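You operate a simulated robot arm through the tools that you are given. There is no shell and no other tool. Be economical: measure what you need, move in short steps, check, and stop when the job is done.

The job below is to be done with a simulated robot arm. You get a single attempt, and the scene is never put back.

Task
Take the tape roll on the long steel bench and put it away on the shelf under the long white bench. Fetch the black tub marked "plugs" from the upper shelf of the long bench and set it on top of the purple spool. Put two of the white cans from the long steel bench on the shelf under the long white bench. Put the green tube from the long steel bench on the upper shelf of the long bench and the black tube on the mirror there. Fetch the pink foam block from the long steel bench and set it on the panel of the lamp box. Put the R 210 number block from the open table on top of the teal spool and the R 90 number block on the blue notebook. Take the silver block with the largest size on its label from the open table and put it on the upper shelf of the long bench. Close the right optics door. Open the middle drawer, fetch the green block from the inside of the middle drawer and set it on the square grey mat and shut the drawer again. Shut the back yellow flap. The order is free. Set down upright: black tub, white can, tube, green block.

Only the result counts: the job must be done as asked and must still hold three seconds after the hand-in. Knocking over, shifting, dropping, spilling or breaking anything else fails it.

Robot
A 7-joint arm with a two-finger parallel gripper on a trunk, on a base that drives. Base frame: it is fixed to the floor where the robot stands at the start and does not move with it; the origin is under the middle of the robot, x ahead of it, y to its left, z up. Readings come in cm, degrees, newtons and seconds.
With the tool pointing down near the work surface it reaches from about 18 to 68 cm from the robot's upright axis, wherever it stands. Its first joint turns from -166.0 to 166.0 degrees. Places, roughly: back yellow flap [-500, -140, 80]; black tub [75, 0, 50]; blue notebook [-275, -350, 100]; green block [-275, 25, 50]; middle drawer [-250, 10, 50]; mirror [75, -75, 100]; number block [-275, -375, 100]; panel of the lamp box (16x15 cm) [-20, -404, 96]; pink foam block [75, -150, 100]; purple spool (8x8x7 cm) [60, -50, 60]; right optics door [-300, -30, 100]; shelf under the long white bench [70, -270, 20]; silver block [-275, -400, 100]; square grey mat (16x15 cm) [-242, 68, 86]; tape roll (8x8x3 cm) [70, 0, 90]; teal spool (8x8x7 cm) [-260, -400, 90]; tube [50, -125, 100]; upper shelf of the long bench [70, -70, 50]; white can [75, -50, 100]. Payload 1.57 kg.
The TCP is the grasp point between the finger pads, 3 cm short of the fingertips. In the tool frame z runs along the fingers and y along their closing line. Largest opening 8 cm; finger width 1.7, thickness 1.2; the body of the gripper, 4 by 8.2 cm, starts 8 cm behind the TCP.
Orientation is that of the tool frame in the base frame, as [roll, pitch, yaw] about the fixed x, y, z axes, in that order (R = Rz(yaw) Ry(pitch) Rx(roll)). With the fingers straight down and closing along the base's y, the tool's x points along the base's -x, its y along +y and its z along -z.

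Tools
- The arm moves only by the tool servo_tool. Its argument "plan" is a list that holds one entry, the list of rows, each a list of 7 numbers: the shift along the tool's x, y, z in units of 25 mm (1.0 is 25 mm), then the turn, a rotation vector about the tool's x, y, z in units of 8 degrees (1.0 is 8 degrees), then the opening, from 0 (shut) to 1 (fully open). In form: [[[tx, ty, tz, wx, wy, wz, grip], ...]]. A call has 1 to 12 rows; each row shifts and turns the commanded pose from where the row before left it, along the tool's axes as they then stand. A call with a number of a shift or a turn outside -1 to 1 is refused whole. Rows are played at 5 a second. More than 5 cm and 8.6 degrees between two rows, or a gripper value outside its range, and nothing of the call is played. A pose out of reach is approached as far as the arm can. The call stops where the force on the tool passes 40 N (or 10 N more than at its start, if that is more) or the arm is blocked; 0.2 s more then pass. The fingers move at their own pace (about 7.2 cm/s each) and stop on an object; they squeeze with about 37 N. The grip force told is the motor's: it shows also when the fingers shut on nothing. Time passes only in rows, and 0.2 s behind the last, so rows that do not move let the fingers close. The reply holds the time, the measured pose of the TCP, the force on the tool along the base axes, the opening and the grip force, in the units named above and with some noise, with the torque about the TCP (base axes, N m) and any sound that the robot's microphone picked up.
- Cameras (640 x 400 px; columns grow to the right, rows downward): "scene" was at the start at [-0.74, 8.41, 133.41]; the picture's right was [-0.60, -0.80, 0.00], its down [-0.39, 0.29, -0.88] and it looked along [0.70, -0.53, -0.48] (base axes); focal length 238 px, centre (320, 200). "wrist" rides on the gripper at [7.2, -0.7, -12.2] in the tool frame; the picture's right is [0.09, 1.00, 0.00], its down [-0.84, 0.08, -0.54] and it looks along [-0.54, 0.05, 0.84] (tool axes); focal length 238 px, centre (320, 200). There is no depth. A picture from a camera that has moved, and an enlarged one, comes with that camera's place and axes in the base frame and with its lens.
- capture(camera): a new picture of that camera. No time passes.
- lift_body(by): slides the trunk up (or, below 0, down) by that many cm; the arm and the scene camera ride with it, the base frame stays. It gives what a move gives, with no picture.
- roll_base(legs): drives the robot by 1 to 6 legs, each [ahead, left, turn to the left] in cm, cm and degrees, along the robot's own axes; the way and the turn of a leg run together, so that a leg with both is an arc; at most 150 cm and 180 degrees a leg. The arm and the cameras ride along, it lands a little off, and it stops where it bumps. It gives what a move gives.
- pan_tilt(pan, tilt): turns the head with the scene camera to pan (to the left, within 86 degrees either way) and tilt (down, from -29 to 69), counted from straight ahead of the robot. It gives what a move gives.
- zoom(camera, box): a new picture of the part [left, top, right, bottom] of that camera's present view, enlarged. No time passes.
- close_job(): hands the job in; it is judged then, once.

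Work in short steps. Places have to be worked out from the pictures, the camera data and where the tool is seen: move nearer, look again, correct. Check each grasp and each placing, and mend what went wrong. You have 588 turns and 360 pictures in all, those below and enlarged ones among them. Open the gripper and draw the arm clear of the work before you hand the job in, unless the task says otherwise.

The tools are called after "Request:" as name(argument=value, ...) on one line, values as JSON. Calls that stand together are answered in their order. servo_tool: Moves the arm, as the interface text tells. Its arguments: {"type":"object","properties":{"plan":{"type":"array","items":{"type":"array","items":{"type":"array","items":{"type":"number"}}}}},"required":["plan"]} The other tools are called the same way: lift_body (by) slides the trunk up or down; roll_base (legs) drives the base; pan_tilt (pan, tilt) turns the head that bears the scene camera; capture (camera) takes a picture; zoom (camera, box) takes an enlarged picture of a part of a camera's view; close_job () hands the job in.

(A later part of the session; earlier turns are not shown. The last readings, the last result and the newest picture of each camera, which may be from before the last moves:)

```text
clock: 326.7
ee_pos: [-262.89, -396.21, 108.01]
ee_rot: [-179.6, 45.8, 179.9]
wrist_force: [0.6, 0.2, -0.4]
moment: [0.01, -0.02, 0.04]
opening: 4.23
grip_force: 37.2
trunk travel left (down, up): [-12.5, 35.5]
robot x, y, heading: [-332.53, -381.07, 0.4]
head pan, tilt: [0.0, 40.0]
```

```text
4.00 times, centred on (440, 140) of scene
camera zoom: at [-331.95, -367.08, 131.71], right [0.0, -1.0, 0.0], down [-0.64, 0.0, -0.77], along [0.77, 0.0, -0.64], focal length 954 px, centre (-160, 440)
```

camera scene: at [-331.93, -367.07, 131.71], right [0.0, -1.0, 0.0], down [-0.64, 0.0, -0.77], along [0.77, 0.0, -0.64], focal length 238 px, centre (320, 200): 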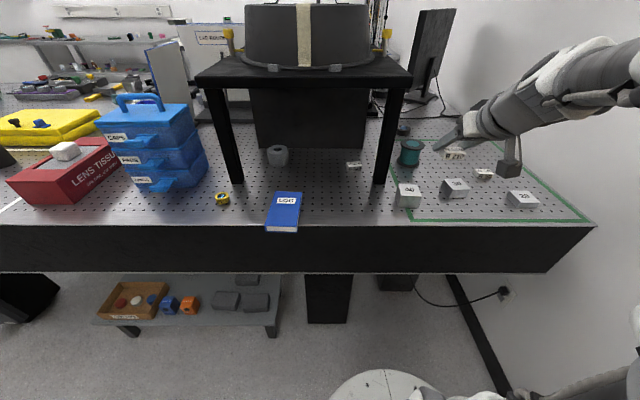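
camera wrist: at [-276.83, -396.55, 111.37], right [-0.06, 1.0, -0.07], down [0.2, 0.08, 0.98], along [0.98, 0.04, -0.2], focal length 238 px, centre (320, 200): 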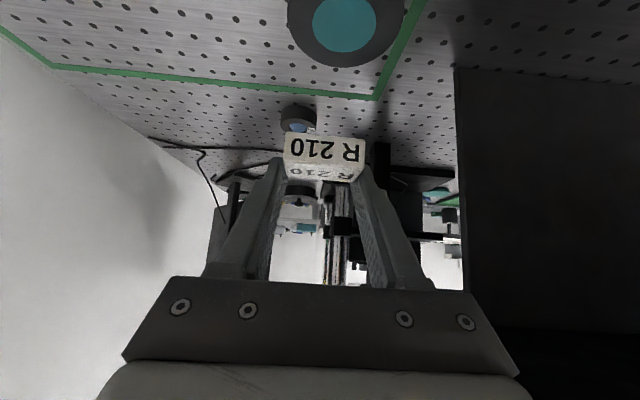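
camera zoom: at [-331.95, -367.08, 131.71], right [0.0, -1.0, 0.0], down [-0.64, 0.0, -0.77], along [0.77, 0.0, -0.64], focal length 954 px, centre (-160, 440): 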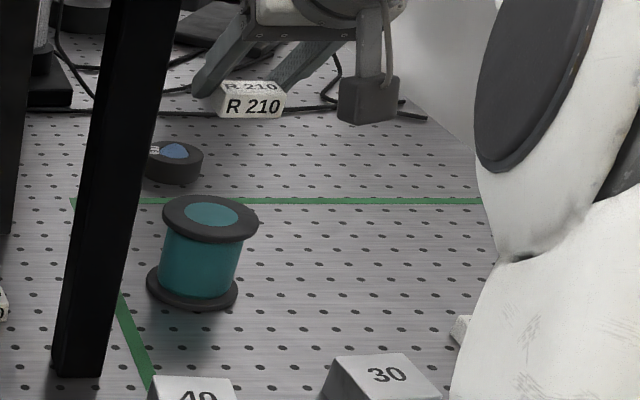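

Spool top centre resolves to (-265.2,-395.4,98.2). Adjust back 1.2, left 0.7, and descend 5.5 cm.

Request:
servo_tool(plan=[[[0.335, 0.28, -0.344, 0, 0, 0, 0], [0.717, 0, 0.697, 0, 0, 0, 0], [0.717, 0, 0.697, 0, 0, 0, 0], [0.14, 0, 0.14, 0, 0, 0, 0], [0, 0, 0, 0, 0, 0, 0]]])

Request:
zoom(camera="scene", box=[360, 90, 520, 190])

Request:
capture(camera="wrist")

```text
clock: 327.9
ee_pos: [-264.33, -395.42, 102.54]
ee_rot: [-179.6, 45.8, 179.9]
wrist_force: [-0.3, 0.0, 0.0]
moment: [-0.01, 0.03, -0.01]
opening: 4.25
grip_force: 36.9
trunk travel left (down, up): [-12.5, 35.5]
robot x, y, heading: [-332.64, -380.98, 0.2]
head pan, tilt: [0.0, 40.0]
```

```text
4.00 times, centred on (440, 140) of scene
camera zoom: at [-331.93, -367.08, 131.71], right [0.0, -1.0, 0.0], down [-0.64, 0.0, -0.77], along [0.77, 0.0, -0.64], focal length 954 px, centre (-160, 440)
```

zoom: 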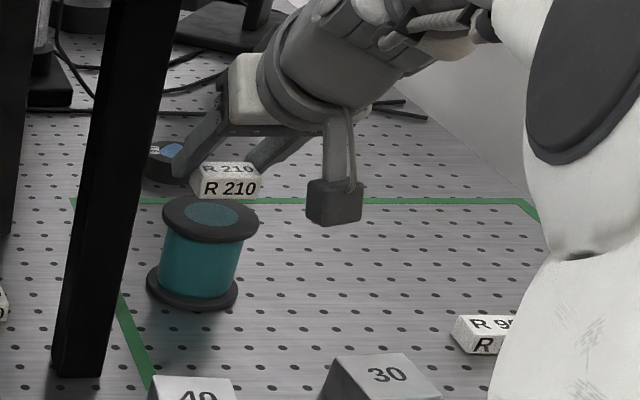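

```text
263 pictures are left
camera wrist: at [-278.28, -395.91, 105.82], right [-0.06, 1.0, -0.07], down [0.2, 0.08, 0.98], along [0.98, 0.04, -0.2], focal length 238 px, centre (320, 200)
```

wrist: 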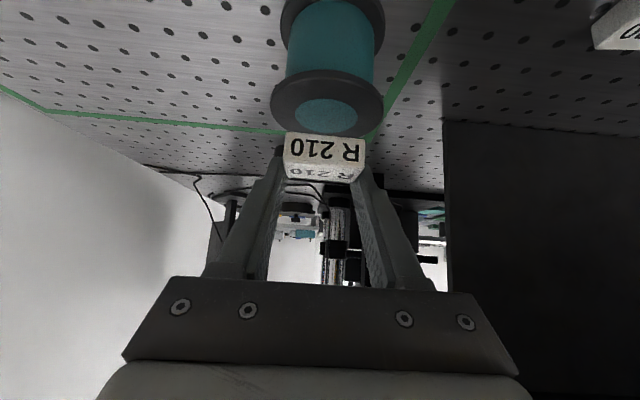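

Block is over the spool. Shift 0.5 cm forward and descend in fine steps to contact.

Request:
servo_tool(plan=[[[-0.14, 0, 0.143, 0, 0, 0, 0], [0.1, 0, 0.098, 0, 0, 0, 0], [0.1, 0, 0.098, 0, 0, 0, 0], [0.1, 0, 0.098, 0, 0, 0, 0], [0.1, 0, 0.098, 0, 0, 0, 0], [0, 0, 0, 0, 0, 0, 0]]])

Request:
zoom(camera="scene", box=[360, 90, 520, 190])

```text
clock: 329.3
ee_pos: [-263.85, -395.43, 101.28]
ee_rot: [-179.6, 45.8, -180.0]
wrist_force: [0.2, -0.1, -0.6]
moment: [0.03, 0.0, 0.07]
opening: 4.25
grip_force: 37.1
trunk travel left (down, up): [-12.5, 35.5]
robot x, y, heading: [-332.55, -380.91, 0.1]
head pan, tilt: [0.0, 40.0]
```

```text
4.00 times, centred on (440, 140) of scene
camera zoom: at [-331.93, -367.08, 131.71], right [0.0, -1.0, 0.0], down [-0.64, 0.0, -0.77], along [0.77, 0.0, -0.64], focal length 954 px, centre (-160, 440)
```

zoom: 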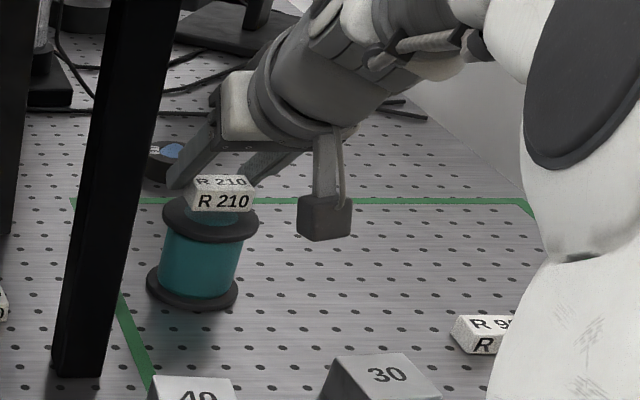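

A little more: shift left 0.5 and continue down.

Request:
servo_tool(plan=[[[0.08, 0.2, 0.078, 0, 0, 0, 0], [0.08, 0, 0.078, 0, 0, 0, 0], [0.08, 0, 0.078, 0, 0, 0, 0], [0.05, 0, 0.05, 0, 0, 0, 0], [0, 0, 0, 0, 0, 0, 0]]])

Request:
zoom(camera="scene", box=[360, 90, 520, 190])

```text
clock: 330.5
ee_pos: [-263.84, -395.0, 100.34]
ee_rot: [-179.6, 45.7, 179.9]
wrist_force: [0.1, -0.8, 1.0]
moment: [0.0, 0.04, -0.01]
opening: 4.23
grip_force: 37.2
trunk travel left (down, up): [-12.5, 35.5]
robot x, y, heading: [-332.92, -380.86, 0.2]
head pan, tilt: [0.0, 40.0]
```

```text
4.00 times, centred on (440, 140) of scene
camera zoom: at [-331.93, -367.08, 131.71], right [0.0, -1.0, 0.0], down [-0.64, 0.0, -0.77], along [0.77, 0.0, -0.64], focal length 954 px, centre (-160, 440)
```

zoom: 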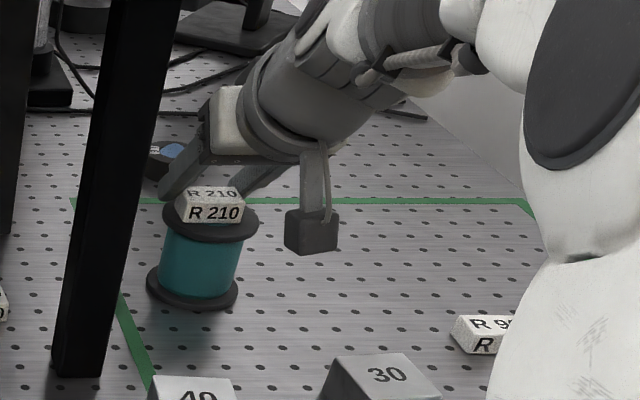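

Request:
servo_tool(plan=[[[0.05, 0, 0.05, 0, 0, 0, 0], [0.05, 0, 0.05, 0, 0, 0, 0], [0.05, 0, 0.05, 0, 0, 0, 0], [0, 0, 0, 0, 0, 0, 0]]])

```text
clock: 331.5
ee_pos: [-263.81, -394.98, 100.34]
ee_rot: [-179.3, 46.3, 179.9]
wrist_force: [-1.6, 2.2, 23.9]
moment: [0.32, 0.06, 0.08]
opening: 4.22
grip_force: 36.9
trunk travel left (down, up): [-12.5, 35.5]
robot x, y, heading: [-332.37, -380.7, 0.1]
head pan, tilt: [0.0, 40.0]
```

Contact. Ease the load slightly, release and withdraw along the tool axis.

Request:
servo_tool(plan=[[[-0.09, 0, -0.09, 0, 0, 0, 0], [0, 0, 0, 0, 0, 0, 0.72], [0, 0, 0, 0, 0, 0, 0.72], [0, 0, -0.4, 0, 0, 0, 0.72], [0, 0, -1, 0, 0, 0, 0.72], [0, 0, -1, 0, 0, 0, 0.72], [0, 0, -1, 0, 0, 0, 0.72], [0, 0, -1, 0, 0, 0, 0.72]]])

Request:
zoom(camera="scene", box=[360, 90, 520, 190])

Request:
capture(camera="wrist")

```text
clock: 333.3
ee_pos: [-271.91, -394.95, 107.56]
ee_rot: [-179.7, 45.7, 179.9]
wrist_force: [-0.8, -0.5, 0.2]
moment: [-0.02, -0.02, -0.02]
opening: 5.74
grip_force: 0.0
trunk travel left (down, up): [-12.5, 35.5]
robot x, y, heading: [-332.19, -380.95, 0.3]
head pan, tilt: [0.0, 40.0]
```

```text
4.00 times, centred on (440, 140) of scene
camera zoom: at [-331.91, -367.08, 131.71], right [0.0, -1.0, 0.0], down [-0.64, 0.0, -0.77], along [0.77, 0.0, -0.64], focal length 954 px, centre (-160, 440)
```

zoom: 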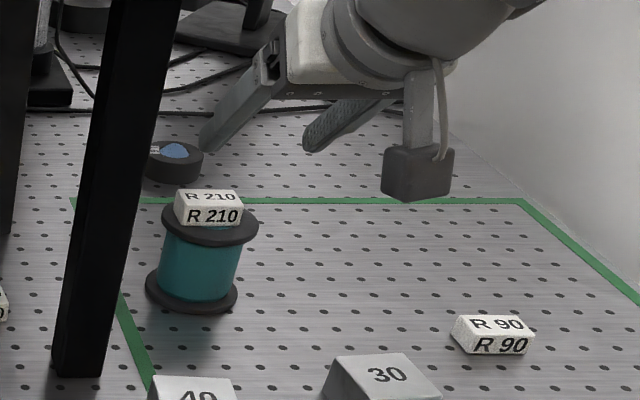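

```text
259 pictures are left
camera wrist: at [-285.7, -395.37, 111.01], right [-0.06, 1.0, -0.07], down [0.2, 0.08, 0.98], along [0.98, 0.04, -0.2], focal length 238 px, centre (320, 200)
```

wrist: 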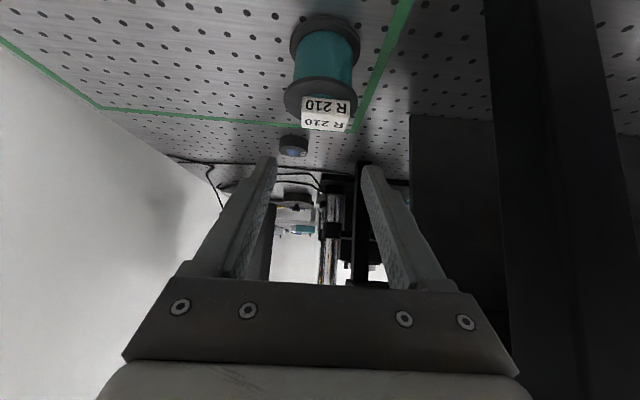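

R210 rests on the spool. Now restore the notebook: retract, turn the tool vertical, and go left in front of it.

Request:
servo_tool(plan=[[[0.697, 0, -0.717, 0, 0, 0, 0.72], [0.697, 0, -0.717, 0, 0, 0, 0.72], [0.697, 0, -0.717, 0, 0, 0, 0.72], [0.697, 0, -0.717, 0, 0, 0, 0.6], [0.697, 0, -0.717, 0, 0, 0, 0.6], [0.697, 0, -0.717, 0, 0, 0, 0.6], [0.697, 0, -0.717, 0, 0, 0, 0.6], [0.697, 0, -0.717, 0, 0, 0, 0.6], [0.697, 0, -0.717, 0, 0, 0, 0.6], [0.697, 0, -0.717, 0, 0, 0, 0.6], [0.697, 0, -0.717, 0, 0, 0, 0.6]]])

Request:
servo_tool(plan=[[[0, 0, 0, 0, 1, 0, 0.55], [0, 0, 0, 0, 1, 0, 0.55], [0, 0, 0, 0, 1, 0, 0.55], [0, 0, 0, 0, 1, 0, 0.55], [0, 0, 0, 0, 1, 0, 0.55], [0, 0, 0, 0, 0.72, 0, 0.55]]])

Request:
roll_base(legs=[[0, 31, 0]])

Request:
capture(camera="wrist")

Request:
capture(camera="scene")

```text
clock: 335.4
ee_pos: [-293.09, -395.14, 100.89]
ee_rot: [176.7, 36.3, 177.5]
wrist_force: [-0.1, -0.3, 0.5]
moment: [0.01, 0.0, -0.02]
opening: 4.82
grip_force: 0.0
trunk travel left (down, up): [-12.5, 35.5]
robot x, y, heading: [-332.41, -381.15, 0.0]
head pan, tilt: [0.0, 40.0]
stopped in row 10: the arm was blocked; the commanded pose is now the measured one
```

```text
clock: 336.8
ee_pos: [-293.16, -395.25, 101.22]
ee_rot: [177.4, -9.3, 179.9]
wrist_force: [0.0, -0.1, -0.5]
moment: [-0.03, -0.01, -0.01]
opening: 4.4
grip_force: 0.0
trunk travel left (down, up): [-12.5, 35.5]
robot x, y, heading: [-332.54, -381.21, 0.1]
head pan, tilt: [0.0, 40.0]
```

```text
clock: 339.6
ee_pos: [-293.32, -364.44, 101.15]
ee_rot: [177.4, -9.2, 179.6]
wrist_force: [-0.3, 0.1, -0.8]
moment: [0.01, -0.01, -0.02]
opening: 4.4
grip_force: 0.1
trunk travel left (down, up): [-12.5, 35.5]
robot x, y, heading: [-332.26, -350.09, -0.1]
head pan, tilt: [0.0, 40.0]
```

```text
258 pictures are left
camera wrist: at [-298.57, -365.59, 114.27], right [-0.08, 1.0, 0.06], down [0.91, 0.05, 0.4], along [0.4, 0.09, -0.91], focal length 238 px, centre (320, 200)
```

wrist: 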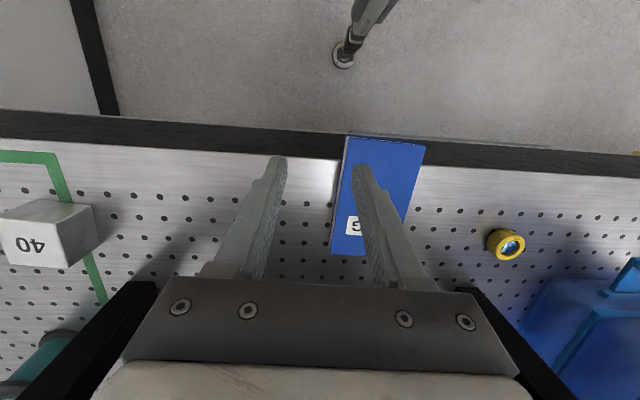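

```text
257 pictures are left
camera scene: at [-331.94, -336.3, 131.71], right [0.0, -1.0, 0.0], down [-0.64, 0.0, -0.77], along [0.77, 0.0, -0.64], focal length 238 px, centre (320, 200)
```

scene: 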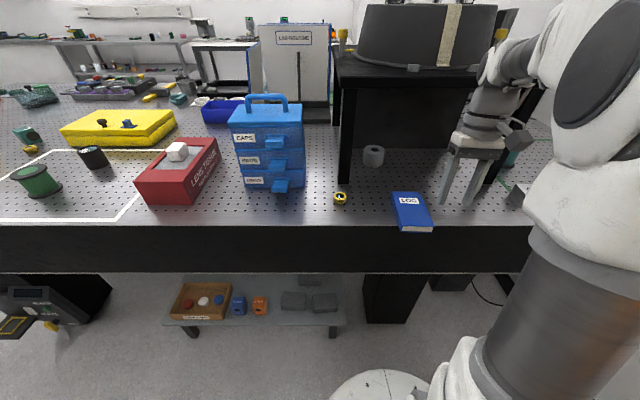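

Arm retraction was limited; I back the base off instead and square the tool (yaw +6° to match the notebook's original angle).

Request:
roll_base(legs=[[-9, 5.5, 0]])

Request:
servo_tool(plan=[[[0, 0, 0, -0.16, -0.6, -0.38, 0.55], [0, 0, 0, -0.16, -0.55, -0.38, 0.55], [0, 0, 0, 0, 0, 0, 0.55]]])

Request:
capture(camera="wrist")

```text
clock: 340.9
ee_pos: [-302.28, -359.03, 101.15]
ee_rot: [177.4, -9.2, 179.8]
wrist_force: [0.6, -0.2, 0.1]
moment: [-0.03, -0.01, -0.01]
opening: 4.38
grip_force: 0.0
trunk travel left (down, up): [-12.5, 35.5]
robot x, y, heading: [-341.44, -345.02, -0.2]
head pan, tilt: [0.0, 40.0]
```

```text
clock: 341.7
ee_pos: [-302.26, -359.24, 101.18]
ee_rot: [174.4, 0.5, -174.9]
wrist_force: [-0.5, -0.2, 0.8]
moment: [-0.02, -0.01, -0.01]
opening: 4.4
grip_force: 0.0
trunk travel left (down, up): [-12.5, 35.5]
robot x, y, heading: [-341.46, -344.61, -0.1]
head pan, tilt: [0.0, 40.0]
```

```text
256 pictures are left
camera wrist: at [-309.49, -361.52, 113.13], right [-0.18, 0.98, 0.1], down [0.83, 0.1, 0.55], along [0.53, 0.18, -0.83], focal length 238 px, centre (320, 200)
```

wrist: 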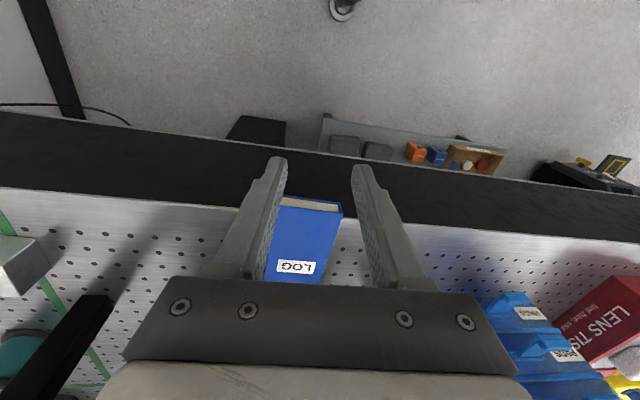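

Correct the roll, then bring the two fingertips to just in front of the notebook's front face, 0.7 cm above table level.

Request:
servo_tool(plan=[[[0, 0, 0, 0.35, 0, -0.06, 0.55], [0, 0, 0, 0.35, 0, -0.06, 0.55], [0, 0, 0.88, 0, 0, 0, 0.55], [-0.71, 0, 0.88, 0, 0, 0, 0.55], [-0.71, 0, 0.88, 0, 0, 0, 0.55], [-0.5, 0, 0, 0, 0, 0, 0.55]]])

Request:
capture(camera="wrist")

Request:
zoom(camera="scene", box=[320, 110, 500, 250])

```text
clock: 343.1
ee_pos: [-297.46, -358.65, 94.43]
ee_rot: [-179.9, 0.5, -173.8]
wrist_force: [0.5, -0.1, 0.0]
moment: [0.01, -0.01, 0.03]
opening: 4.39
grip_force: 0.1
trunk travel left (down, up): [-12.5, 35.5]
robot x, y, heading: [-341.7, -344.87, -0.1]
head pan, tilt: [0.0, 40.0]
```

```text
255 pictures are left
camera wrist: at [-304.82, -359.84, 106.61], right [-0.2, 0.98, 0.0], down [0.82, 0.17, 0.55], along [0.54, 0.11, -0.84], focal length 238 px, centre (320, 200)
```

wrist: 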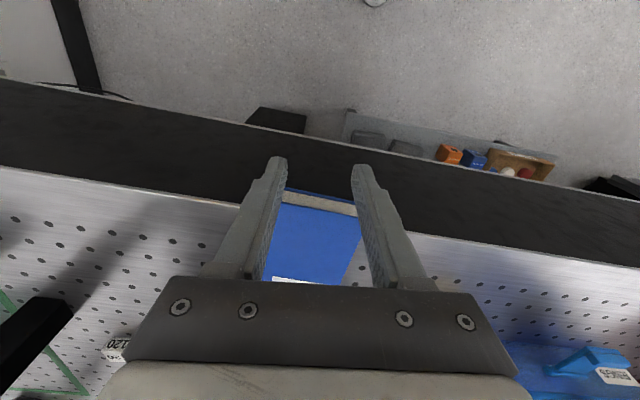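

```text
2.86 times, centred on (410, 180) of scene
camera zoom: at [-340.91, -330.85, 131.71], right [0.0, -1.0, 0.0], down [-0.64, 0.0, -0.77], along [0.77, 0.0, -0.64], focal length 682 px, centre (63, 257)
```

zoom: 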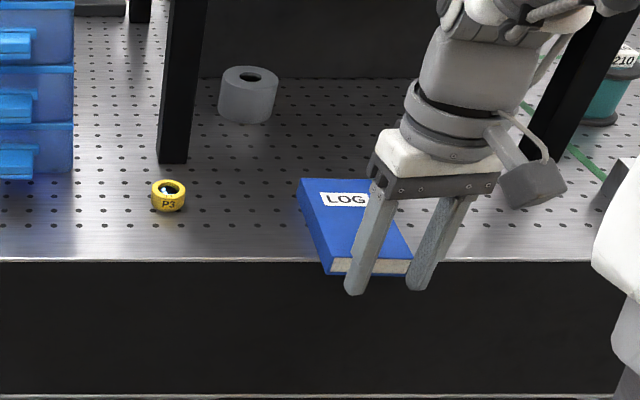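

Two-finger push: first 4.5 cm, then check.

Request:
servo_tool(plan=[[[0, 0.16, 0, 0, 0, 0, 0.55], [-0.355, -0.063, 0, 0, 0, 0, 0.55], [-0.355, -0.063, 0, 0, 0, 0, 0.55], [-0.355, -0.063, 0, 0, 0, 0, 0.55], [-0.355, -0.063, 0, 0, 0, 0, 0.55], [-0.355, -0.063, 0, 0, 0, 0, 0.55]]])

Request:
zoom(camera="scene", box=[320, 110, 500, 250])

Request:
capture(camera="wrist")

```text
clock: 344.5
ee_pos: [-292.9, -358.5, 94.6]
ee_rot: [-180.0, 0.5, -174.0]
wrist_force: [0.0, -0.3, -0.5]
moment: [-0.03, -0.01, -0.02]
opening: 4.38
grip_force: 0.0
trunk travel left (down, up): [-12.5, 35.5]
robot x, y, heading: [-341.61, -344.81, -0.2]
head pan, tilt: [0.0, 40.0]
```

```text
2.86 times, centred on (410, 180) of scene
camera zoom: at [-340.91, -330.85, 131.71], right [0.0, -1.0, 0.0], down [-0.64, 0.0, -0.77], along [0.77, 0.0, -0.64], focal length 682 px, centre (63, 257)
```

zoom: 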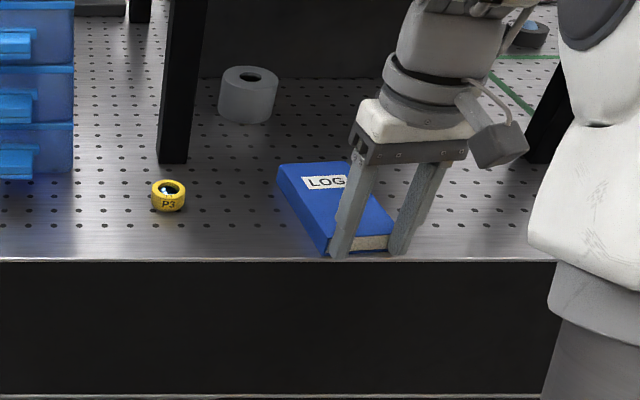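

```text
252 pictures are left
camera wrist: at [-300.24, -359.9, 106.7], right [-0.2, 0.98, 0.0], down [0.82, 0.16, 0.55], along [0.54, 0.11, -0.84], focal length 238 px, centre (320, 200)
```

wrist: 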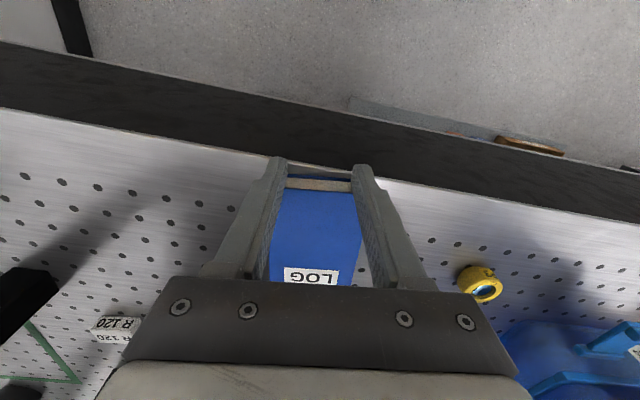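

It's aligned now. Push on about 5.7 cm with slight drift right.

Request:
servo_tool(plan=[[[-0.245, -0.089, 0, 0, 0, 0, 0.55], [-0.245, -0.089, 0, 0, 0, 0, 0.55], [-0.245, -0.089, 0, 0, 0, 0, 0.55], [-0.245, -0.089, 0, 0, 0, 0, 0.55], [-0.245, -0.089, 0, 0, 0, 0, 0.55], [-0.245, -0.089, 0, 0, 0, 0, 0.55], [-0.245, -0.089, 0, 0, 0, 0, 0.55], [-0.245, -0.089, 0, 0, 0, 0, 0.55]]])

Request:
servo_tool(plan=[[[0.4, 0, 0, 0, 0, 0, 0.55], [0.8, 0, 0, 0, 0, 0, 0.55], [0.8, 0, -0.5, 0, 0, 0, 0.55], [0, 0, -1, 0, 0, 0, 0.55], [0, 0, -1, 0, 0, 0, 0.55]]])

Request:
roll_base(legs=[[9, -5.9, 0.1]])

Request:
zoom(camera="scene", box=[320, 90, 540, 227])

```text
clock: 346.3
ee_pos: [-287.87, -359.71, 94.59]
ee_rot: [-180.0, 0.6, -174.0]
wrist_force: [-0.6, 0.1, -0.2]
moment: [-0.01, 0.0, 0.02]
opening: 4.39
grip_force: 0.1
trunk travel left (down, up): [-12.5, 35.5]
robot x, y, heading: [-341.55, -345.02, -0.1]
head pan, tilt: [0.0, 40.0]
```

```text
clock: 347.5
ee_pos: [-293.1, -360.18, 100.87]
ee_rot: [-180.0, 0.5, -174.0]
wrist_force: [0.0, 0.4, -0.1]
moment: [0.04, 0.02, 0.01]
opening: 4.42
grip_force: 0.1
trunk travel left (down, up): [-12.5, 35.5]
robot x, y, heading: [-341.62, -344.6, -0.2]
head pan, tilt: [0.0, 40.0]
```

```text
clock: 348.8
ee_pos: [-284.01, -366.11, 100.8]
ee_rot: [180.0, 0.5, -174.0]
wrist_force: [-0.3, -0.1, -0.2]
moment: [0.0, -0.03, -0.02]
opening: 4.4
grip_force: 0.1
trunk travel left (down, up): [-12.5, 35.5]
robot x, y, heading: [-332.1, -350.67, 0.1]
head pan, tilt: [0.0, 40.0]
```

```text
2.91 times, centred on (430, 158) of scene
camera zoom: at [-331.88, -336.76, 131.71], right [0.0, -1.0, 0.0], down [-0.64, 0.0, -0.77], along [0.77, 0.0, -0.64], focal length 694 px, centre (0, 321)
```

zoom: 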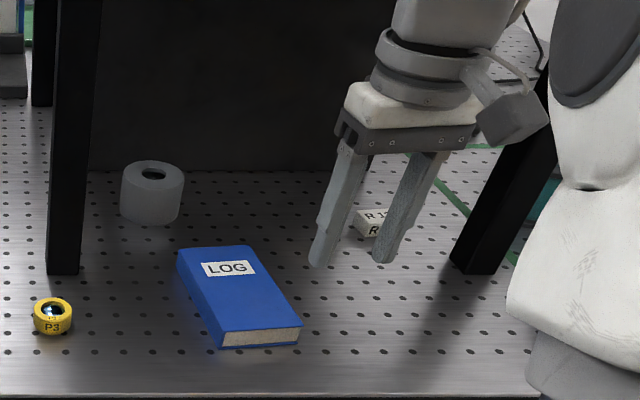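

Compared with the original picture the notebook is back within ~0.8 cm and same angle. I give one more small push to finish.

Request:
servo_tool(plan=[[[0.635, 0.94, 0, 0, 0, 0, 0.55], [0.635, 0.94, 0, 0, 0, 0, 0.55], [0.635, 0.94, 0, 0, 0, 0, 0.55], [0, 0, 0.83, 0, 0, 0, 0.55], [0, 0, 0.83, 0, 0, 0, 0.55], [0, 0, 0.83, 0, 0, 0, 0.55], [-0.24, -0.107, 0, 0, 0, 0, 0.55], [-0.24, -0.107, 0, 0, 0, 0, 0.55], [-0.24, -0.107, 0, 0, 0, 0, 0.55], [-0.24, -0.107, 0, 0, 0, 0, 0.55]]])

Request:
servo_tool(plan=[[[0.4, 0, 0, 0, 0, 0, 0.55], [0, 0, -1, 0, 0, 0, 0.55], [0, 0, -1, 0, 0, 0, 0.55], [-0.3, -1, -1, 0, 0, 0, 0.55], [-0.3, -1, -1, 0, 0, 0, 0.55], [0, -1, -1, 0, 0, 0, 0.55], [0, -1, -1, 0, 0, 0, 0.55]]])

Request:
zoom(camera="scene", box=[320, 90, 540, 227])

```text
clock: 351.0
ee_pos: [-287.0, -360.45, 94.58]
ee_rot: [180.0, 0.6, -174.0]
wrist_force: [-0.3, -0.4, -0.3]
moment: [0.03, 0.01, 0.0]
opening: 4.43
grip_force: 0.1
trunk travel left (down, up): [-12.5, 35.5]
robot x, y, heading: [-332.16, -350.89, 0.0]
head pan, tilt: [0.0, 40.0]
```

```text
clock: 352.6
ee_pos: [-285.7, -370.1, 109.64]
ee_rot: [-179.9, 0.5, -174.1]
wrist_force: [0.0, 1.0, 0.6]
moment: [-0.04, -0.01, -0.01]
opening: 4.42
grip_force: 0.1
trunk travel left (down, up): [-12.5, 35.5]
robot x, y, heading: [-332.04, -350.82, -0.2]
head pan, tilt: [0.0, 40.0]
```

```text
2.91 times, centred on (430, 158) of scene
camera zoom: at [-331.87, -336.76, 131.71], right [0.0, -1.0, 0.0], down [-0.64, 0.0, -0.77], along [0.77, 0.0, -0.64], focal length 694 px, centre (0, 321)
```

zoom: 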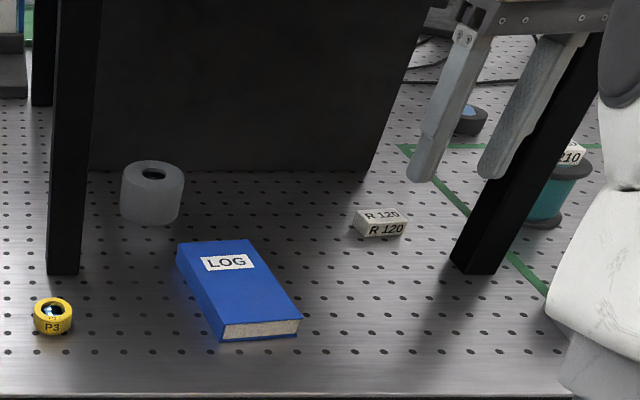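

Notebook restored to within ~0.7 cm. Now R90: shift the base right and look from above with the vertical tool.

Request:
roll_base(legs=[[0, -33, 0]])

Request:
servo_tool(plan=[[[0, -0.8, 0, 0, 0, 0.4, 0.9], [0, -0.8, 0, 0, 0, 0.35, 0.9], [0, -0.8, 0, 0, 0, 0, 0.9], [0, -0.8, 0, 0, 0, 0, 0.9]]])

Request:
capture(camera="wrist")

Request:
capture(camera="scene")

```text
clock: 355.6
ee_pos: [-285.77, -403.24, 109.56]
ee_rot: [180.0, 0.5, -173.8]
wrist_force: [0.9, 0.6, 0.0]
moment: [0.0, -0.01, 0.01]
opening: 4.39
grip_force: 0.0
trunk travel left (down, up): [-12.5, 35.5]
robot x, y, heading: [-332.05, -383.7, 0.0]
head pan, tilt: [0.0, 40.0]
```

```text
clock: 356.6
ee_pos: [-285.36, -411.32, 109.48]
ee_rot: [180.0, 0.7, -179.9]
wrist_force: [0.5, -1.0, 0.1]
moment: [-0.02, 0.01, 0.01]
opening: 7.22
grip_force: 0.0
trunk travel left (down, up): [-12.5, 35.5]
robot x, y, heading: [-332.67, -383.5, 0.1]
head pan, tilt: [0.0, 40.0]
```

```text
249 pictures are left
camera wrist: at [-292.88, -411.84, 121.54], right [-0.09, 1.0, 0.0], down [0.83, 0.08, 0.55], along [0.55, 0.05, -0.84], focal length 238 px, centre (320, 200)
```

wrist: 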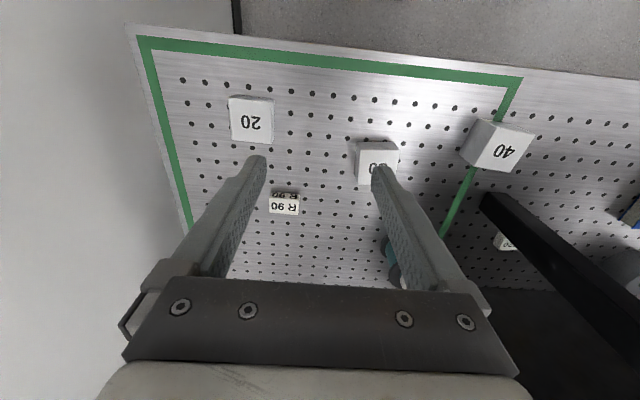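

```text
248 pictures are left
camera scene: at [-331.91, -369.81, 131.71], right [0.0, -1.0, 0.0], down [-0.64, 0.0, -0.77], along [0.77, 0.0, -0.64], focal length 238 px, centre (320, 200)
```

scene: 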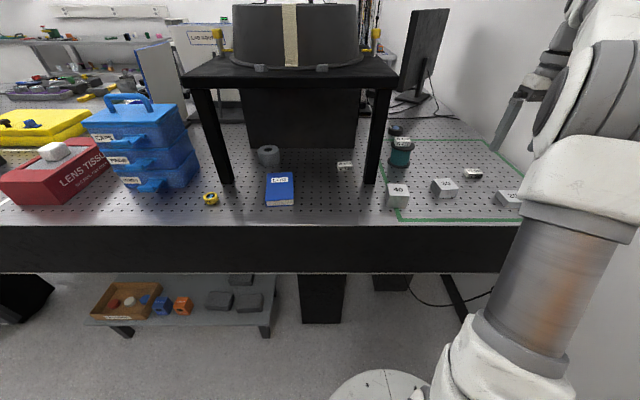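

R90 lies at ≈(-272,-415.3), square to the axes. Move above it.

Request:
servo_tool(plan=[[[-0.887, -0.267, 0, 0, 0, 0, 0.85], [-0.887, -0.267, 0, 0, 0, 0, 0.85], [-0.887, -0.267, 0, 0, 0, 0, 0.85], [-0.887, -0.267, 0, 0, 0, 0, 0.85], [-0.887, -0.267, 0, 0, 0, 0, 0.85], [-0.887, -0.267, 0, 0, 0, 0, 0.85], [0, 0, 1, 0, 0, 0, 0.85], [0, 0, 1, 0, 0, 0, 0.85]]])

Request:
capture(camera="wrist")

Request:
zoom(camera="scene", box=[400, 100, 600, 225])

```text
clock: 358.4
ee_pos: [-278.95, -413.3, 104.61]
ee_rot: [-180.0, 0.5, -179.9]
wrist_force: [0.0, -0.4, -1.0]
moment: [-0.01, 0.01, 0.01]
opening: 6.81
grip_force: 0.1
out of reach, approached as far as the arm can: row 4, 5, 6
trunk travel left (down, up): [-12.5, 35.5]
robot x, y, heading: [-332.43, -383.59, 0.2]
head pan, tilt: [0.0, 40.0]
```

```text
247 pictures are left
camera wrist: at [-286.31, -413.8, 116.72], right [-0.09, 1.0, 0.0], down [0.83, 0.08, 0.55], along [0.55, 0.05, -0.84], focal length 238 px, centre (320, 200)
```

wrist: 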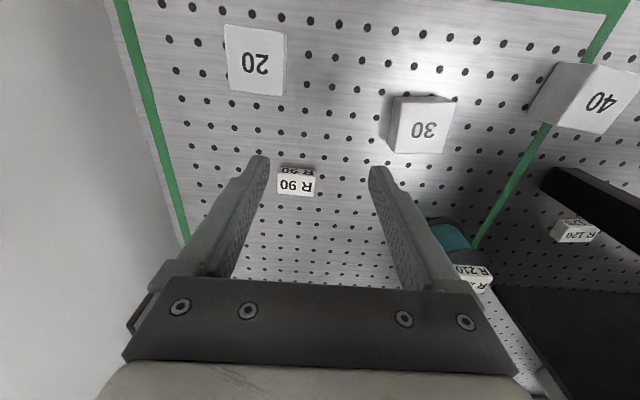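

```text
3.20 times, centred on (500, 162) of scene
camera zoom: at [-331.91, -369.82, 131.71], right [0.0, -1.0, 0.0], down [-0.64, 0.0, -0.77], along [0.77, 0.0, -0.64], focal length 763 px, centre (-256, 320)
```

zoom: 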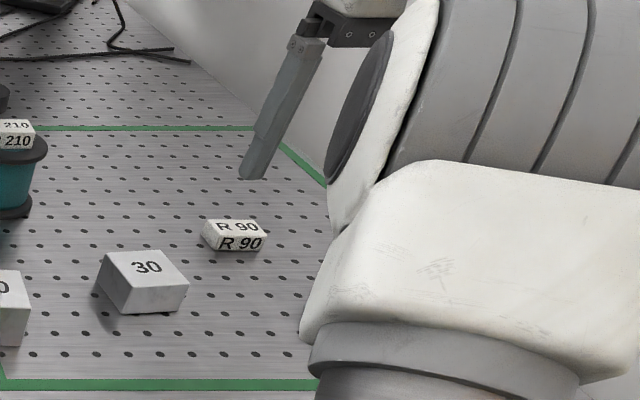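

Just short of reach; drive 7 cm closer and 2 right.

Request:
roll_base(legs=[[6.8, -2, 0]])

Request:
capture(camera="wrist")

```text
clock: 359.6
ee_pos: [-271.96, -415.19, 104.69]
ee_rot: [180.0, 0.6, -180.0]
wrist_force: [-0.1, 0.0, -0.3]
moment: [0.01, 0.02, -0.02]
opening: 6.82
grip_force: 0.0
trunk travel left (down, up): [-12.5, 35.5]
robot x, y, heading: [-325.4, -385.78, -0.2]
head pan, tilt: [0.0, 40.0]
```

```text
245 pictures are left
camera wrist: at [-279.44, -415.84, 116.73], right [-0.09, 1.0, 0.0], down [0.83, 0.08, 0.55], along [0.55, 0.05, -0.84], focal length 238 px, centre (320, 200)
```

wrist: 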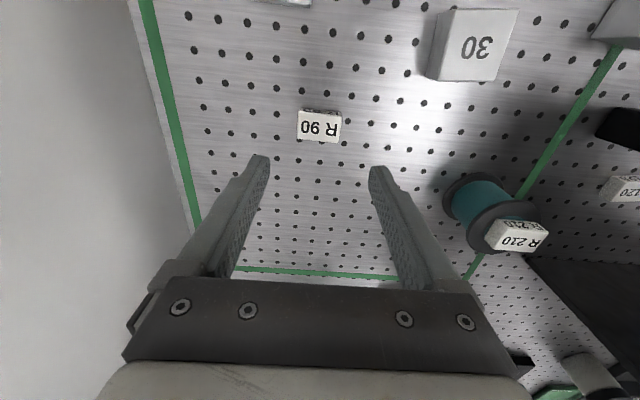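

R90 is directly below. Descend to z≈94.4 and close.

Request:
servo_tool(plan=[[[0.2, -0.04, 1, 0, 0, 0, 0.85], [0, 0, 1, 0, 0, 0, 0.85], [0, 0, 1, 0, 0, 0, 0.85], [0, 0, 0.8, 0, 0, 0, 0.85], [0, 0, 0.25, 0, 0, 0, 0.85]]])

Request:
capture(camera="wrist")

```text
clock: 360.8
ee_pos: [-272.26, -415.27, 94.38]
ee_rot: [180.0, 0.5, -179.9]
wrist_force: [0.9, -0.1, -0.4]
moment: [-0.03, 0.01, 0.0]
opening: 6.83
grip_force: 0.1
trunk travel left (down, up): [-12.5, 35.5]
robot x, y, heading: [-325.35, -385.9, 0.1]
head pan, tilt: [0.0, 40.0]
```

```text
244 pictures are left
camera wrist: at [-279.76, -415.92, 106.54], right [-0.09, 1.0, 0.0], down [0.83, 0.08, 0.55], along [0.55, 0.05, -0.84], focal length 238 px, centre (320, 200)
```

wrist: 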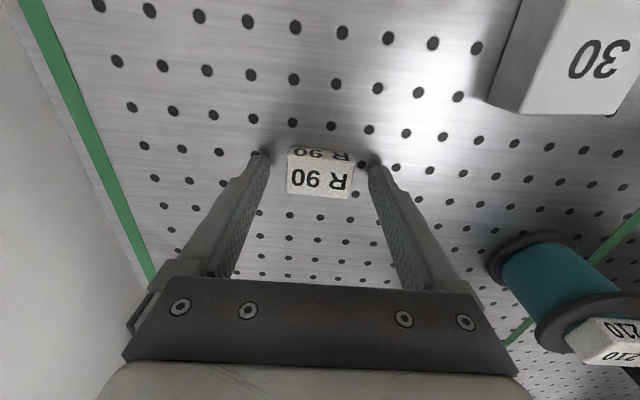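

Straddled. Close and lift.

Request:
servo_tool(plan=[[[0, 0, 0.05, 0, 0, 0, 0], [0, 0, 0, 0, 0, 0, 0], [0, 0, 0, 0, 0, 0, 0], [0, 0, 0, 0, 0, 0, 0], [0, 0, -0.5, 0, 0, 0, 0], [0, 0, -1, 0, 0, 0, 0], [0, 0, -1, 0, 0, 0, 0], [0, 0, -1, 0, 0, 0, 0], [0, 0, -1, 0, 0, 0, 0], [0, 0, -1, 0, 0, 0, 0], [0, 0, -1, 0, 0, 0, 0]]])

Request:
capture(camera="wrist")

```text
clock: 363.1
ee_pos: [-272.63, -415.28, 110.68]
ee_rot: [180.0, 0.5, -179.9]
wrist_force: [0.2, 0.2, -0.1]
moment: [0.01, -0.01, 0.0]
opening: 4.27
grip_force: 37.2
trunk travel left (down, up): [-12.5, 35.5]
robot x, y, heading: [-325.82, -385.72, -0.3]
head pan, tilt: [0.0, 40.0]
```

```text
243 pictures are left
camera wrist: at [-280.04, -415.82, 122.74], right [-0.09, 1.0, 0.0], down [0.83, 0.08, 0.55], along [0.55, 0.05, -0.84], focal length 238 px, centre (320, 200)
```

wrist: 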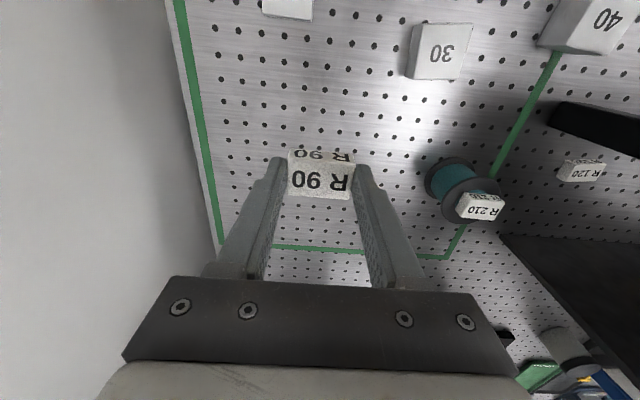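

R90 held. Back off and shift left to over the notebook's front half.

Request:
roll_base(legs=[[-10.5, 0, 0], [0, 56, 0]])

Request:
capture(camera="wrist")

Request:
capture(camera="scene")

```text
clock: 368.8
ee_pos: [-283.12, -358.72, 110.56]
ee_rot: [180.0, 0.6, -179.8]
wrist_force: [0.0, 0.7, -0.3]
moment: [0.0, 0.05, 0.01]
opening: 4.25
grip_force: 37.0
trunk travel left (down, up): [-12.5, 35.5]
robot x, y, heading: [-336.23, -329.11, 0.3]
head pan, tilt: [0.0, 40.0]
```

```text
242 pictures are left
camera wrist: at [-290.64, -359.35, 122.73], right [-0.09, 1.0, 0.0], down [0.83, 0.08, 0.55], along [0.55, 0.05, -0.83], focal length 238 px, centre (320, 200)
```

wrist: 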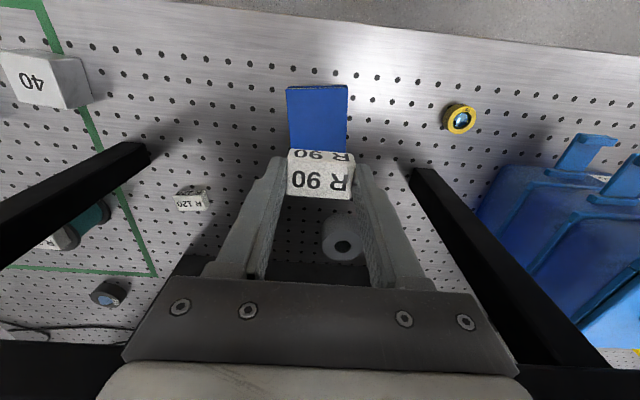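

```text
241 pictures are left
camera scene: at [-335.69, -315.41, 131.71], right [0.0, -1.0, 0.0], down [-0.64, 0.0, -0.77], along [0.77, 0.0, -0.64], focal length 238 px, centre (320, 200)
```

scene: 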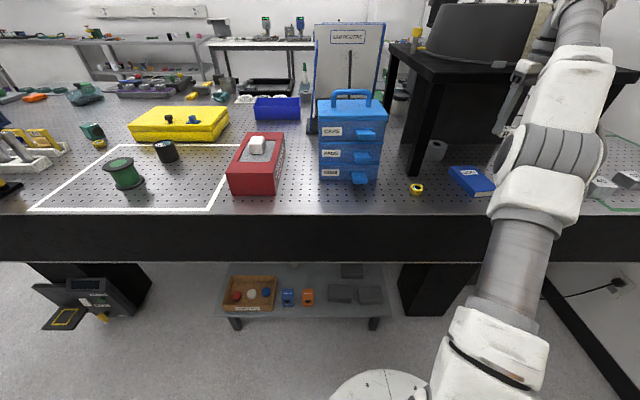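

Block is over the notebook's front half. Descend 13 cm then fine steps.

Request:
servo_tool(plan=[[[-0.1, 0, 1, 0, 0, 0, 0], [-0.1, 0, 1, 0, 0, 0, 0], [0, 0, 1, 0, 0, 0, 0], [0, 0, 1, 0, 0, 0, 0], [0, 0, 1, 0, 0, 0, 0], [0, 0, 0.3, 0, 0, 0, 0], [0, 0, 0.1, 0, 0, 0, 0], [0, 0, 0.1, 0, 0, 0, 0], [0, 0, 0, 0, 0, 0, 0]]])

Request:
capture(camera="wrist")

```text
clock: 370.8
ee_pos: [-282.51, -358.75, 96.8]
ee_rot: [-180.0, 0.6, -179.9]
wrist_force: [0.1, -0.7, -0.1]
moment: [-0.01, 0.03, -0.02]
opening: 4.25
grip_force: 36.8
trunk travel left (down, up): [-12.5, 35.5]
robot x, y, heading: [-336.57, -328.64, 0.2]
head pan, tilt: [0.0, 40.0]
```

```text
240 pictures are left
camera wrist: at [-289.99, -359.31, 108.9], right [-0.09, 1.0, 0.0], down [0.83, 0.08, 0.55], along [0.55, 0.05, -0.84], focal length 238 px, centre (320, 200)
```

wrist: 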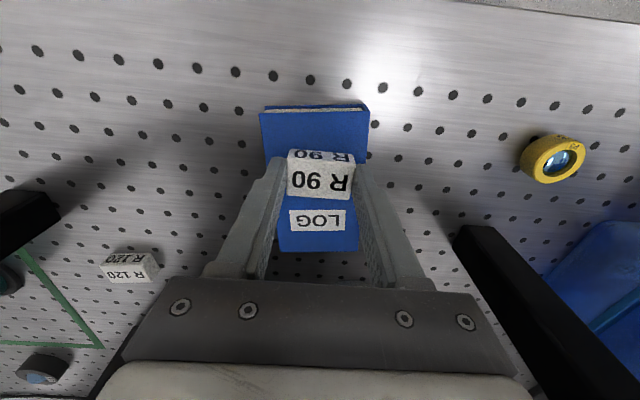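

Request:
servo_tool(plan=[[[0, 0, 0.1, 0, 0, 0, 0], [0, 0, 0.08, 0, 0, 0, 0], [0, 0, 0, 0, 0, 0, 0]]])

```text
clock: 371.6
ee_pos: [-282.55, -358.79, 96.54]
ee_rot: [-179.9, 0.8, -179.8]
wrist_force: [0.7, 1.4, 4.5]
moment: [0.05, -0.01, 0.04]
opening: 4.26
grip_force: 36.2
trunk travel left (down, up): [-12.5, 35.5]
robot x, y, heading: [-335.98, -329.61, -0.0]
head pan, tilt: [0.0, 40.0]
```

Light contact on the notebook. Release (partly) and rise.

Request:
servo_tool(plan=[[[0, 0, 0, 0, 0, 0, 0.72], [0, 0, 0, 0, 0, 0, 0.72], [0, 0, -0.6, 0, 0, 0, 0.72], [0, 0, -1, 0, 0, 0, 0.72], [0, 0, -1, 0, 0, 0, 0.72], [0, 0, -1, 0, 0, 0, 0.72], [0, 0, -1, 0, 0, 0, 0.72], [0, 0, -1, 0, 0, 0, 0.72]]])

Request:
capture(camera="wrist")

```text
clock: 373.4
ee_pos: [-282.5, -358.75, 109.62]
ee_rot: [-180.0, 0.5, -179.7]
wrist_force: [0.2, -0.1, 1.7]
moment: [0.01, 0.0, 0.03]
opening: 5.76
grip_force: 0.0
out of reach, approached as far as the arm can: row 8
trunk travel left (down, up): [-12.5, 35.5]
robot x, y, heading: [-336.22, -328.99, 0.3]
head pan, tilt: [0.0, 40.0]
```

```text
239 pictures are left
camera wrist: at [-289.94, -359.27, 121.69], right [-0.09, 1.0, 0.0], down [0.83, 0.08, 0.55], along [0.55, 0.05, -0.84], focal length 238 px, centre (320, 200)
```

wrist: 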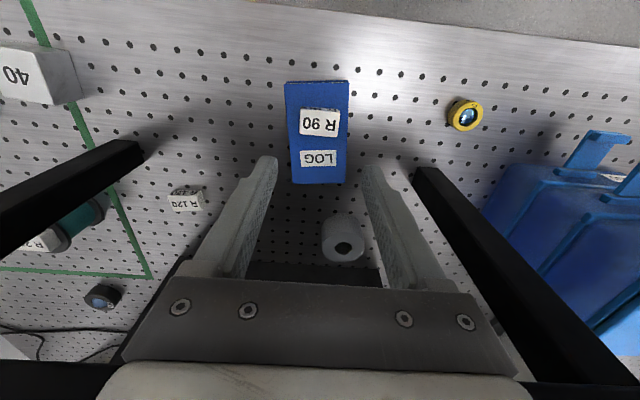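

R90 is on the notebook. Next the "40" silver block: move right and view it from above.

Request:
roll_base(legs=[[-4, 0, 0], [0, -33, 0]])

Request:
capture(camera="wrist")

Request:
capture(camera="scene")

```text
clock: 377.0
ee_pos: [-286.52, -390.95, 109.61]
ee_rot: [-180.0, 0.6, -179.8]
wrist_force: [0.9, 0.3, -0.5]
moment: [-0.02, -0.01, 0.02]
opening: 5.75
grip_force: 0.2
trunk travel left (down, up): [-12.5, 35.5]
robot x, y, heading: [-340.51, -361.85, 0.1]
head pan, tilt: [0.0, 40.0]
```

```text
238 pictures are left
camera wrist: at [-293.92, -391.62, 121.66], right [-0.1, 1.0, 0.0], down [0.83, 0.08, 0.55], along [0.55, 0.05, -0.83], focal length 238 px, centre (320, 200)
```

wrist: 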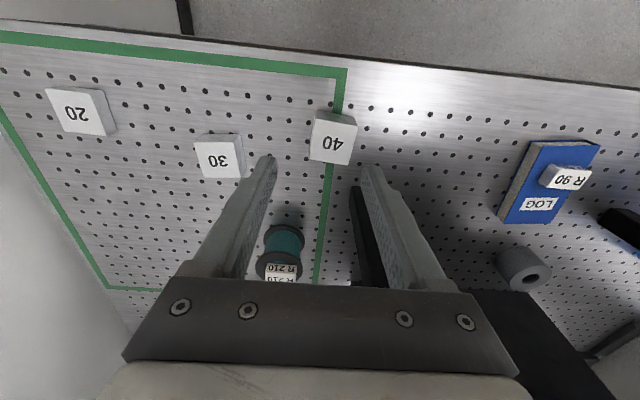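

```text
237 pictures are left
camera scene: at [-339.75, -347.78, 131.71], right [0.0, -1.0, 0.0], down [-0.64, 0.0, -0.77], along [0.77, 0.0, -0.64], focal length 238 px, centre (320, 200)
```

scene: 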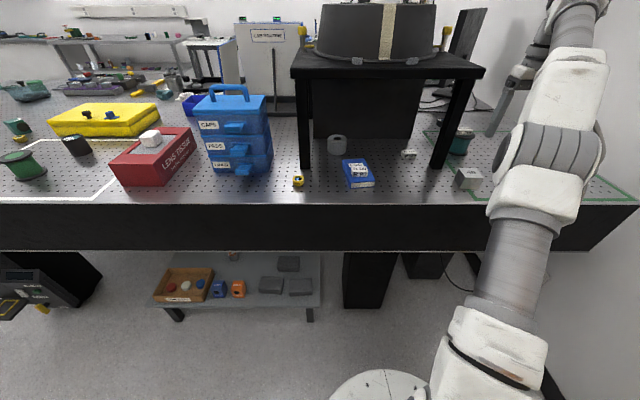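

Request:
zoom(camera="wrist", box=[270, 85, 400, 185])

```text
4.00 times, centred on (335, 135) of wrist
camera zoom: at [-293.92, -391.62, 121.66], right [-0.1, 1.0, 0.0], down [0.83, 0.08, 0.55], along [0.55, 0.05, -0.83], focal length 953 px, centre (260, 460)
```

zoom: 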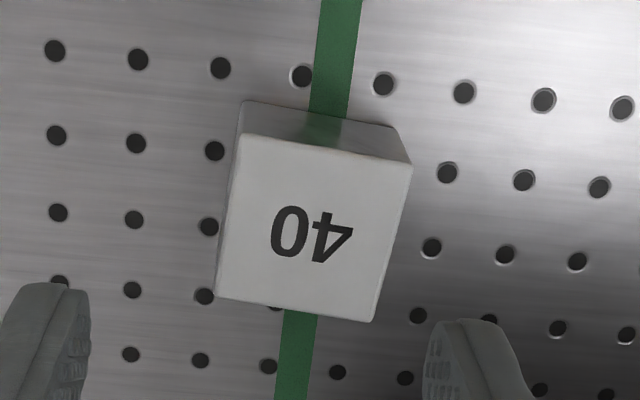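

The block is ~4.9 cm square, centre ≈(-284.5,-389.3), turned only ~3°. Tilt the tool forward 46° again and back off to a standoff.

Request:
servo_tool(plan=[[[0.4, 0, 0, 0, -1, 0, 1], [0, 0, 0, 0, -1, 0, 1], [0, 0, 0, 0, -1, 0, 1], [0, 0, 0, 0, -1, 0, 1], [0, 0, 0, 0, -1, 0, 1], [0, 0, 0, 0, -0.8, 0, 1]]])

Request:
roll_base(legs=[[-5, 1, 0]])

Request:
capture(camera="wrist")

```text
clock: 378.4
ee_pos: [-287.46, -391.02, 109.58]
ee_rot: [-179.9, 47.1, -179.7]
wrist_force: [-0.1, -0.3, 0.4]
moment: [0.0, 0.0, -0.02]
opening: 8.0
grip_force: 0.1
trunk travel left (down, up): [-12.5, 35.5]
robot x, y, heading: [-340.18, -361.73, 0.0]
head pan, tilt: [0.0, 40.0]
```

```text
clock: 379.4
ee_pos: [-292.36, -390.01, 109.52]
ee_rot: [-179.9, 47.1, -179.7]
wrist_force: [-0.8, -0.4, -0.4]
moment: [0.01, 0.0, 0.0]
opening: 8.01
grip_force: 0.2
trunk travel left (down, up): [-12.5, 35.5]
robot x, y, heading: [-345.18, -360.62, 0.0]
head pan, tilt: [0.0, 40.0]
```

```text
235 pictures are left
camera wrist: at [-306.35, -390.67, 112.56], right [-0.07, 1.0, -0.07], down [0.17, 0.08, 0.98], along [0.98, 0.05, -0.18], focal length 238 px, centre (320, 200)
```

wrist: 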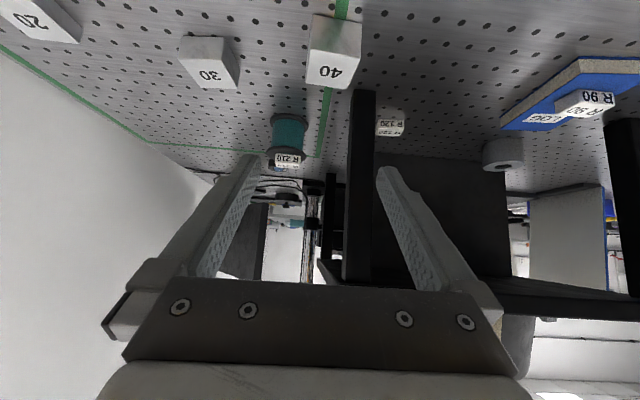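

Descend to the standoff line.

Request:
servo_tool(plan=[[[0.8, 0.1, 0.62, 0, 0, 0, 1], [0.8, 0.1, 0.62, 0, 0, 0, 1], [0.8, 0.08, 0.62, 0, 0, 0, 1]]])

Request:
capture(camera="wrist")

```text
clock: 380.2
ee_pos: [-292.88, -389.35, 102.02]
ee_rot: [-179.9, 46.9, -179.7]
wrist_force: [-1.1, -0.4, -0.4]
moment: [-0.02, -0.03, 0.01]
opening: 7.99
grip_force: 0.0
trunk travel left (down, up): [-12.5, 35.5]
robot x, y, heading: [-345.13, -360.77, 0.1]
head pan, tilt: [0.0, 40.0]
```

```text
234 pictures are left
camera wrist: at [-306.9, -389.93, 105.1], right [-0.07, 1.0, -0.07], down [0.17, 0.08, 0.98], along [0.98, 0.05, -0.18], focal length 238 px, centre (320, 200)
```

wrist: 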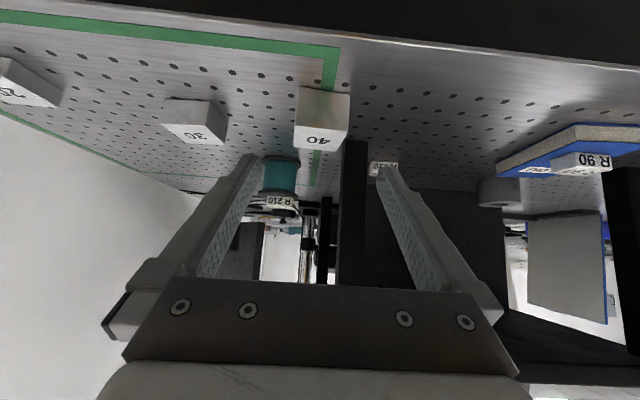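

Aligned. Advance 11.4 cm along the axis and close.

Request:
servo_tool(plan=[[[0.055, 0, 0.915, 0, 0, 0, 1], [0.055, 0, 0.915, 0, 0, 0, 1], [0.055, 0, 0.915, 0, 0, 0, 1], [0.055, 0, 0.915, 0, 0, 0, 1], [0.055, 0, 0.915, 0, 0, 0, 1], [0, 0, 0, 0, 0, 0, 1]]])

Request:
capture(camera="wrist")

```text
clock: 381.6
ee_pos: [-285.19, -389.41, 93.6]
ee_rot: [-179.8, 47.0, -179.6]
wrist_force: [-1.8, -1.0, 1.4]
moment: [0.07, 0.03, 0.05]
opening: 7.98
grip_force: 0.0
trunk travel left (down, up): [-12.5, 35.5]
robot x, y, heading: [-345.25, -360.96, -0.3]
head pan, tilt: [0.0, 40.0]
```

```text
233 pictures are left
camera wrist: at [-299.19, -389.93, 96.68], right [-0.07, 1.0, -0.07], down [0.17, 0.08, 0.98], along [0.98, 0.05, -0.18], focal length 238 px, centre (320, 200)
```

wrist: 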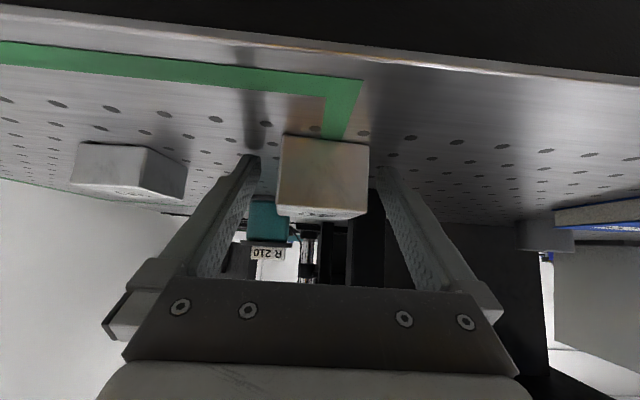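

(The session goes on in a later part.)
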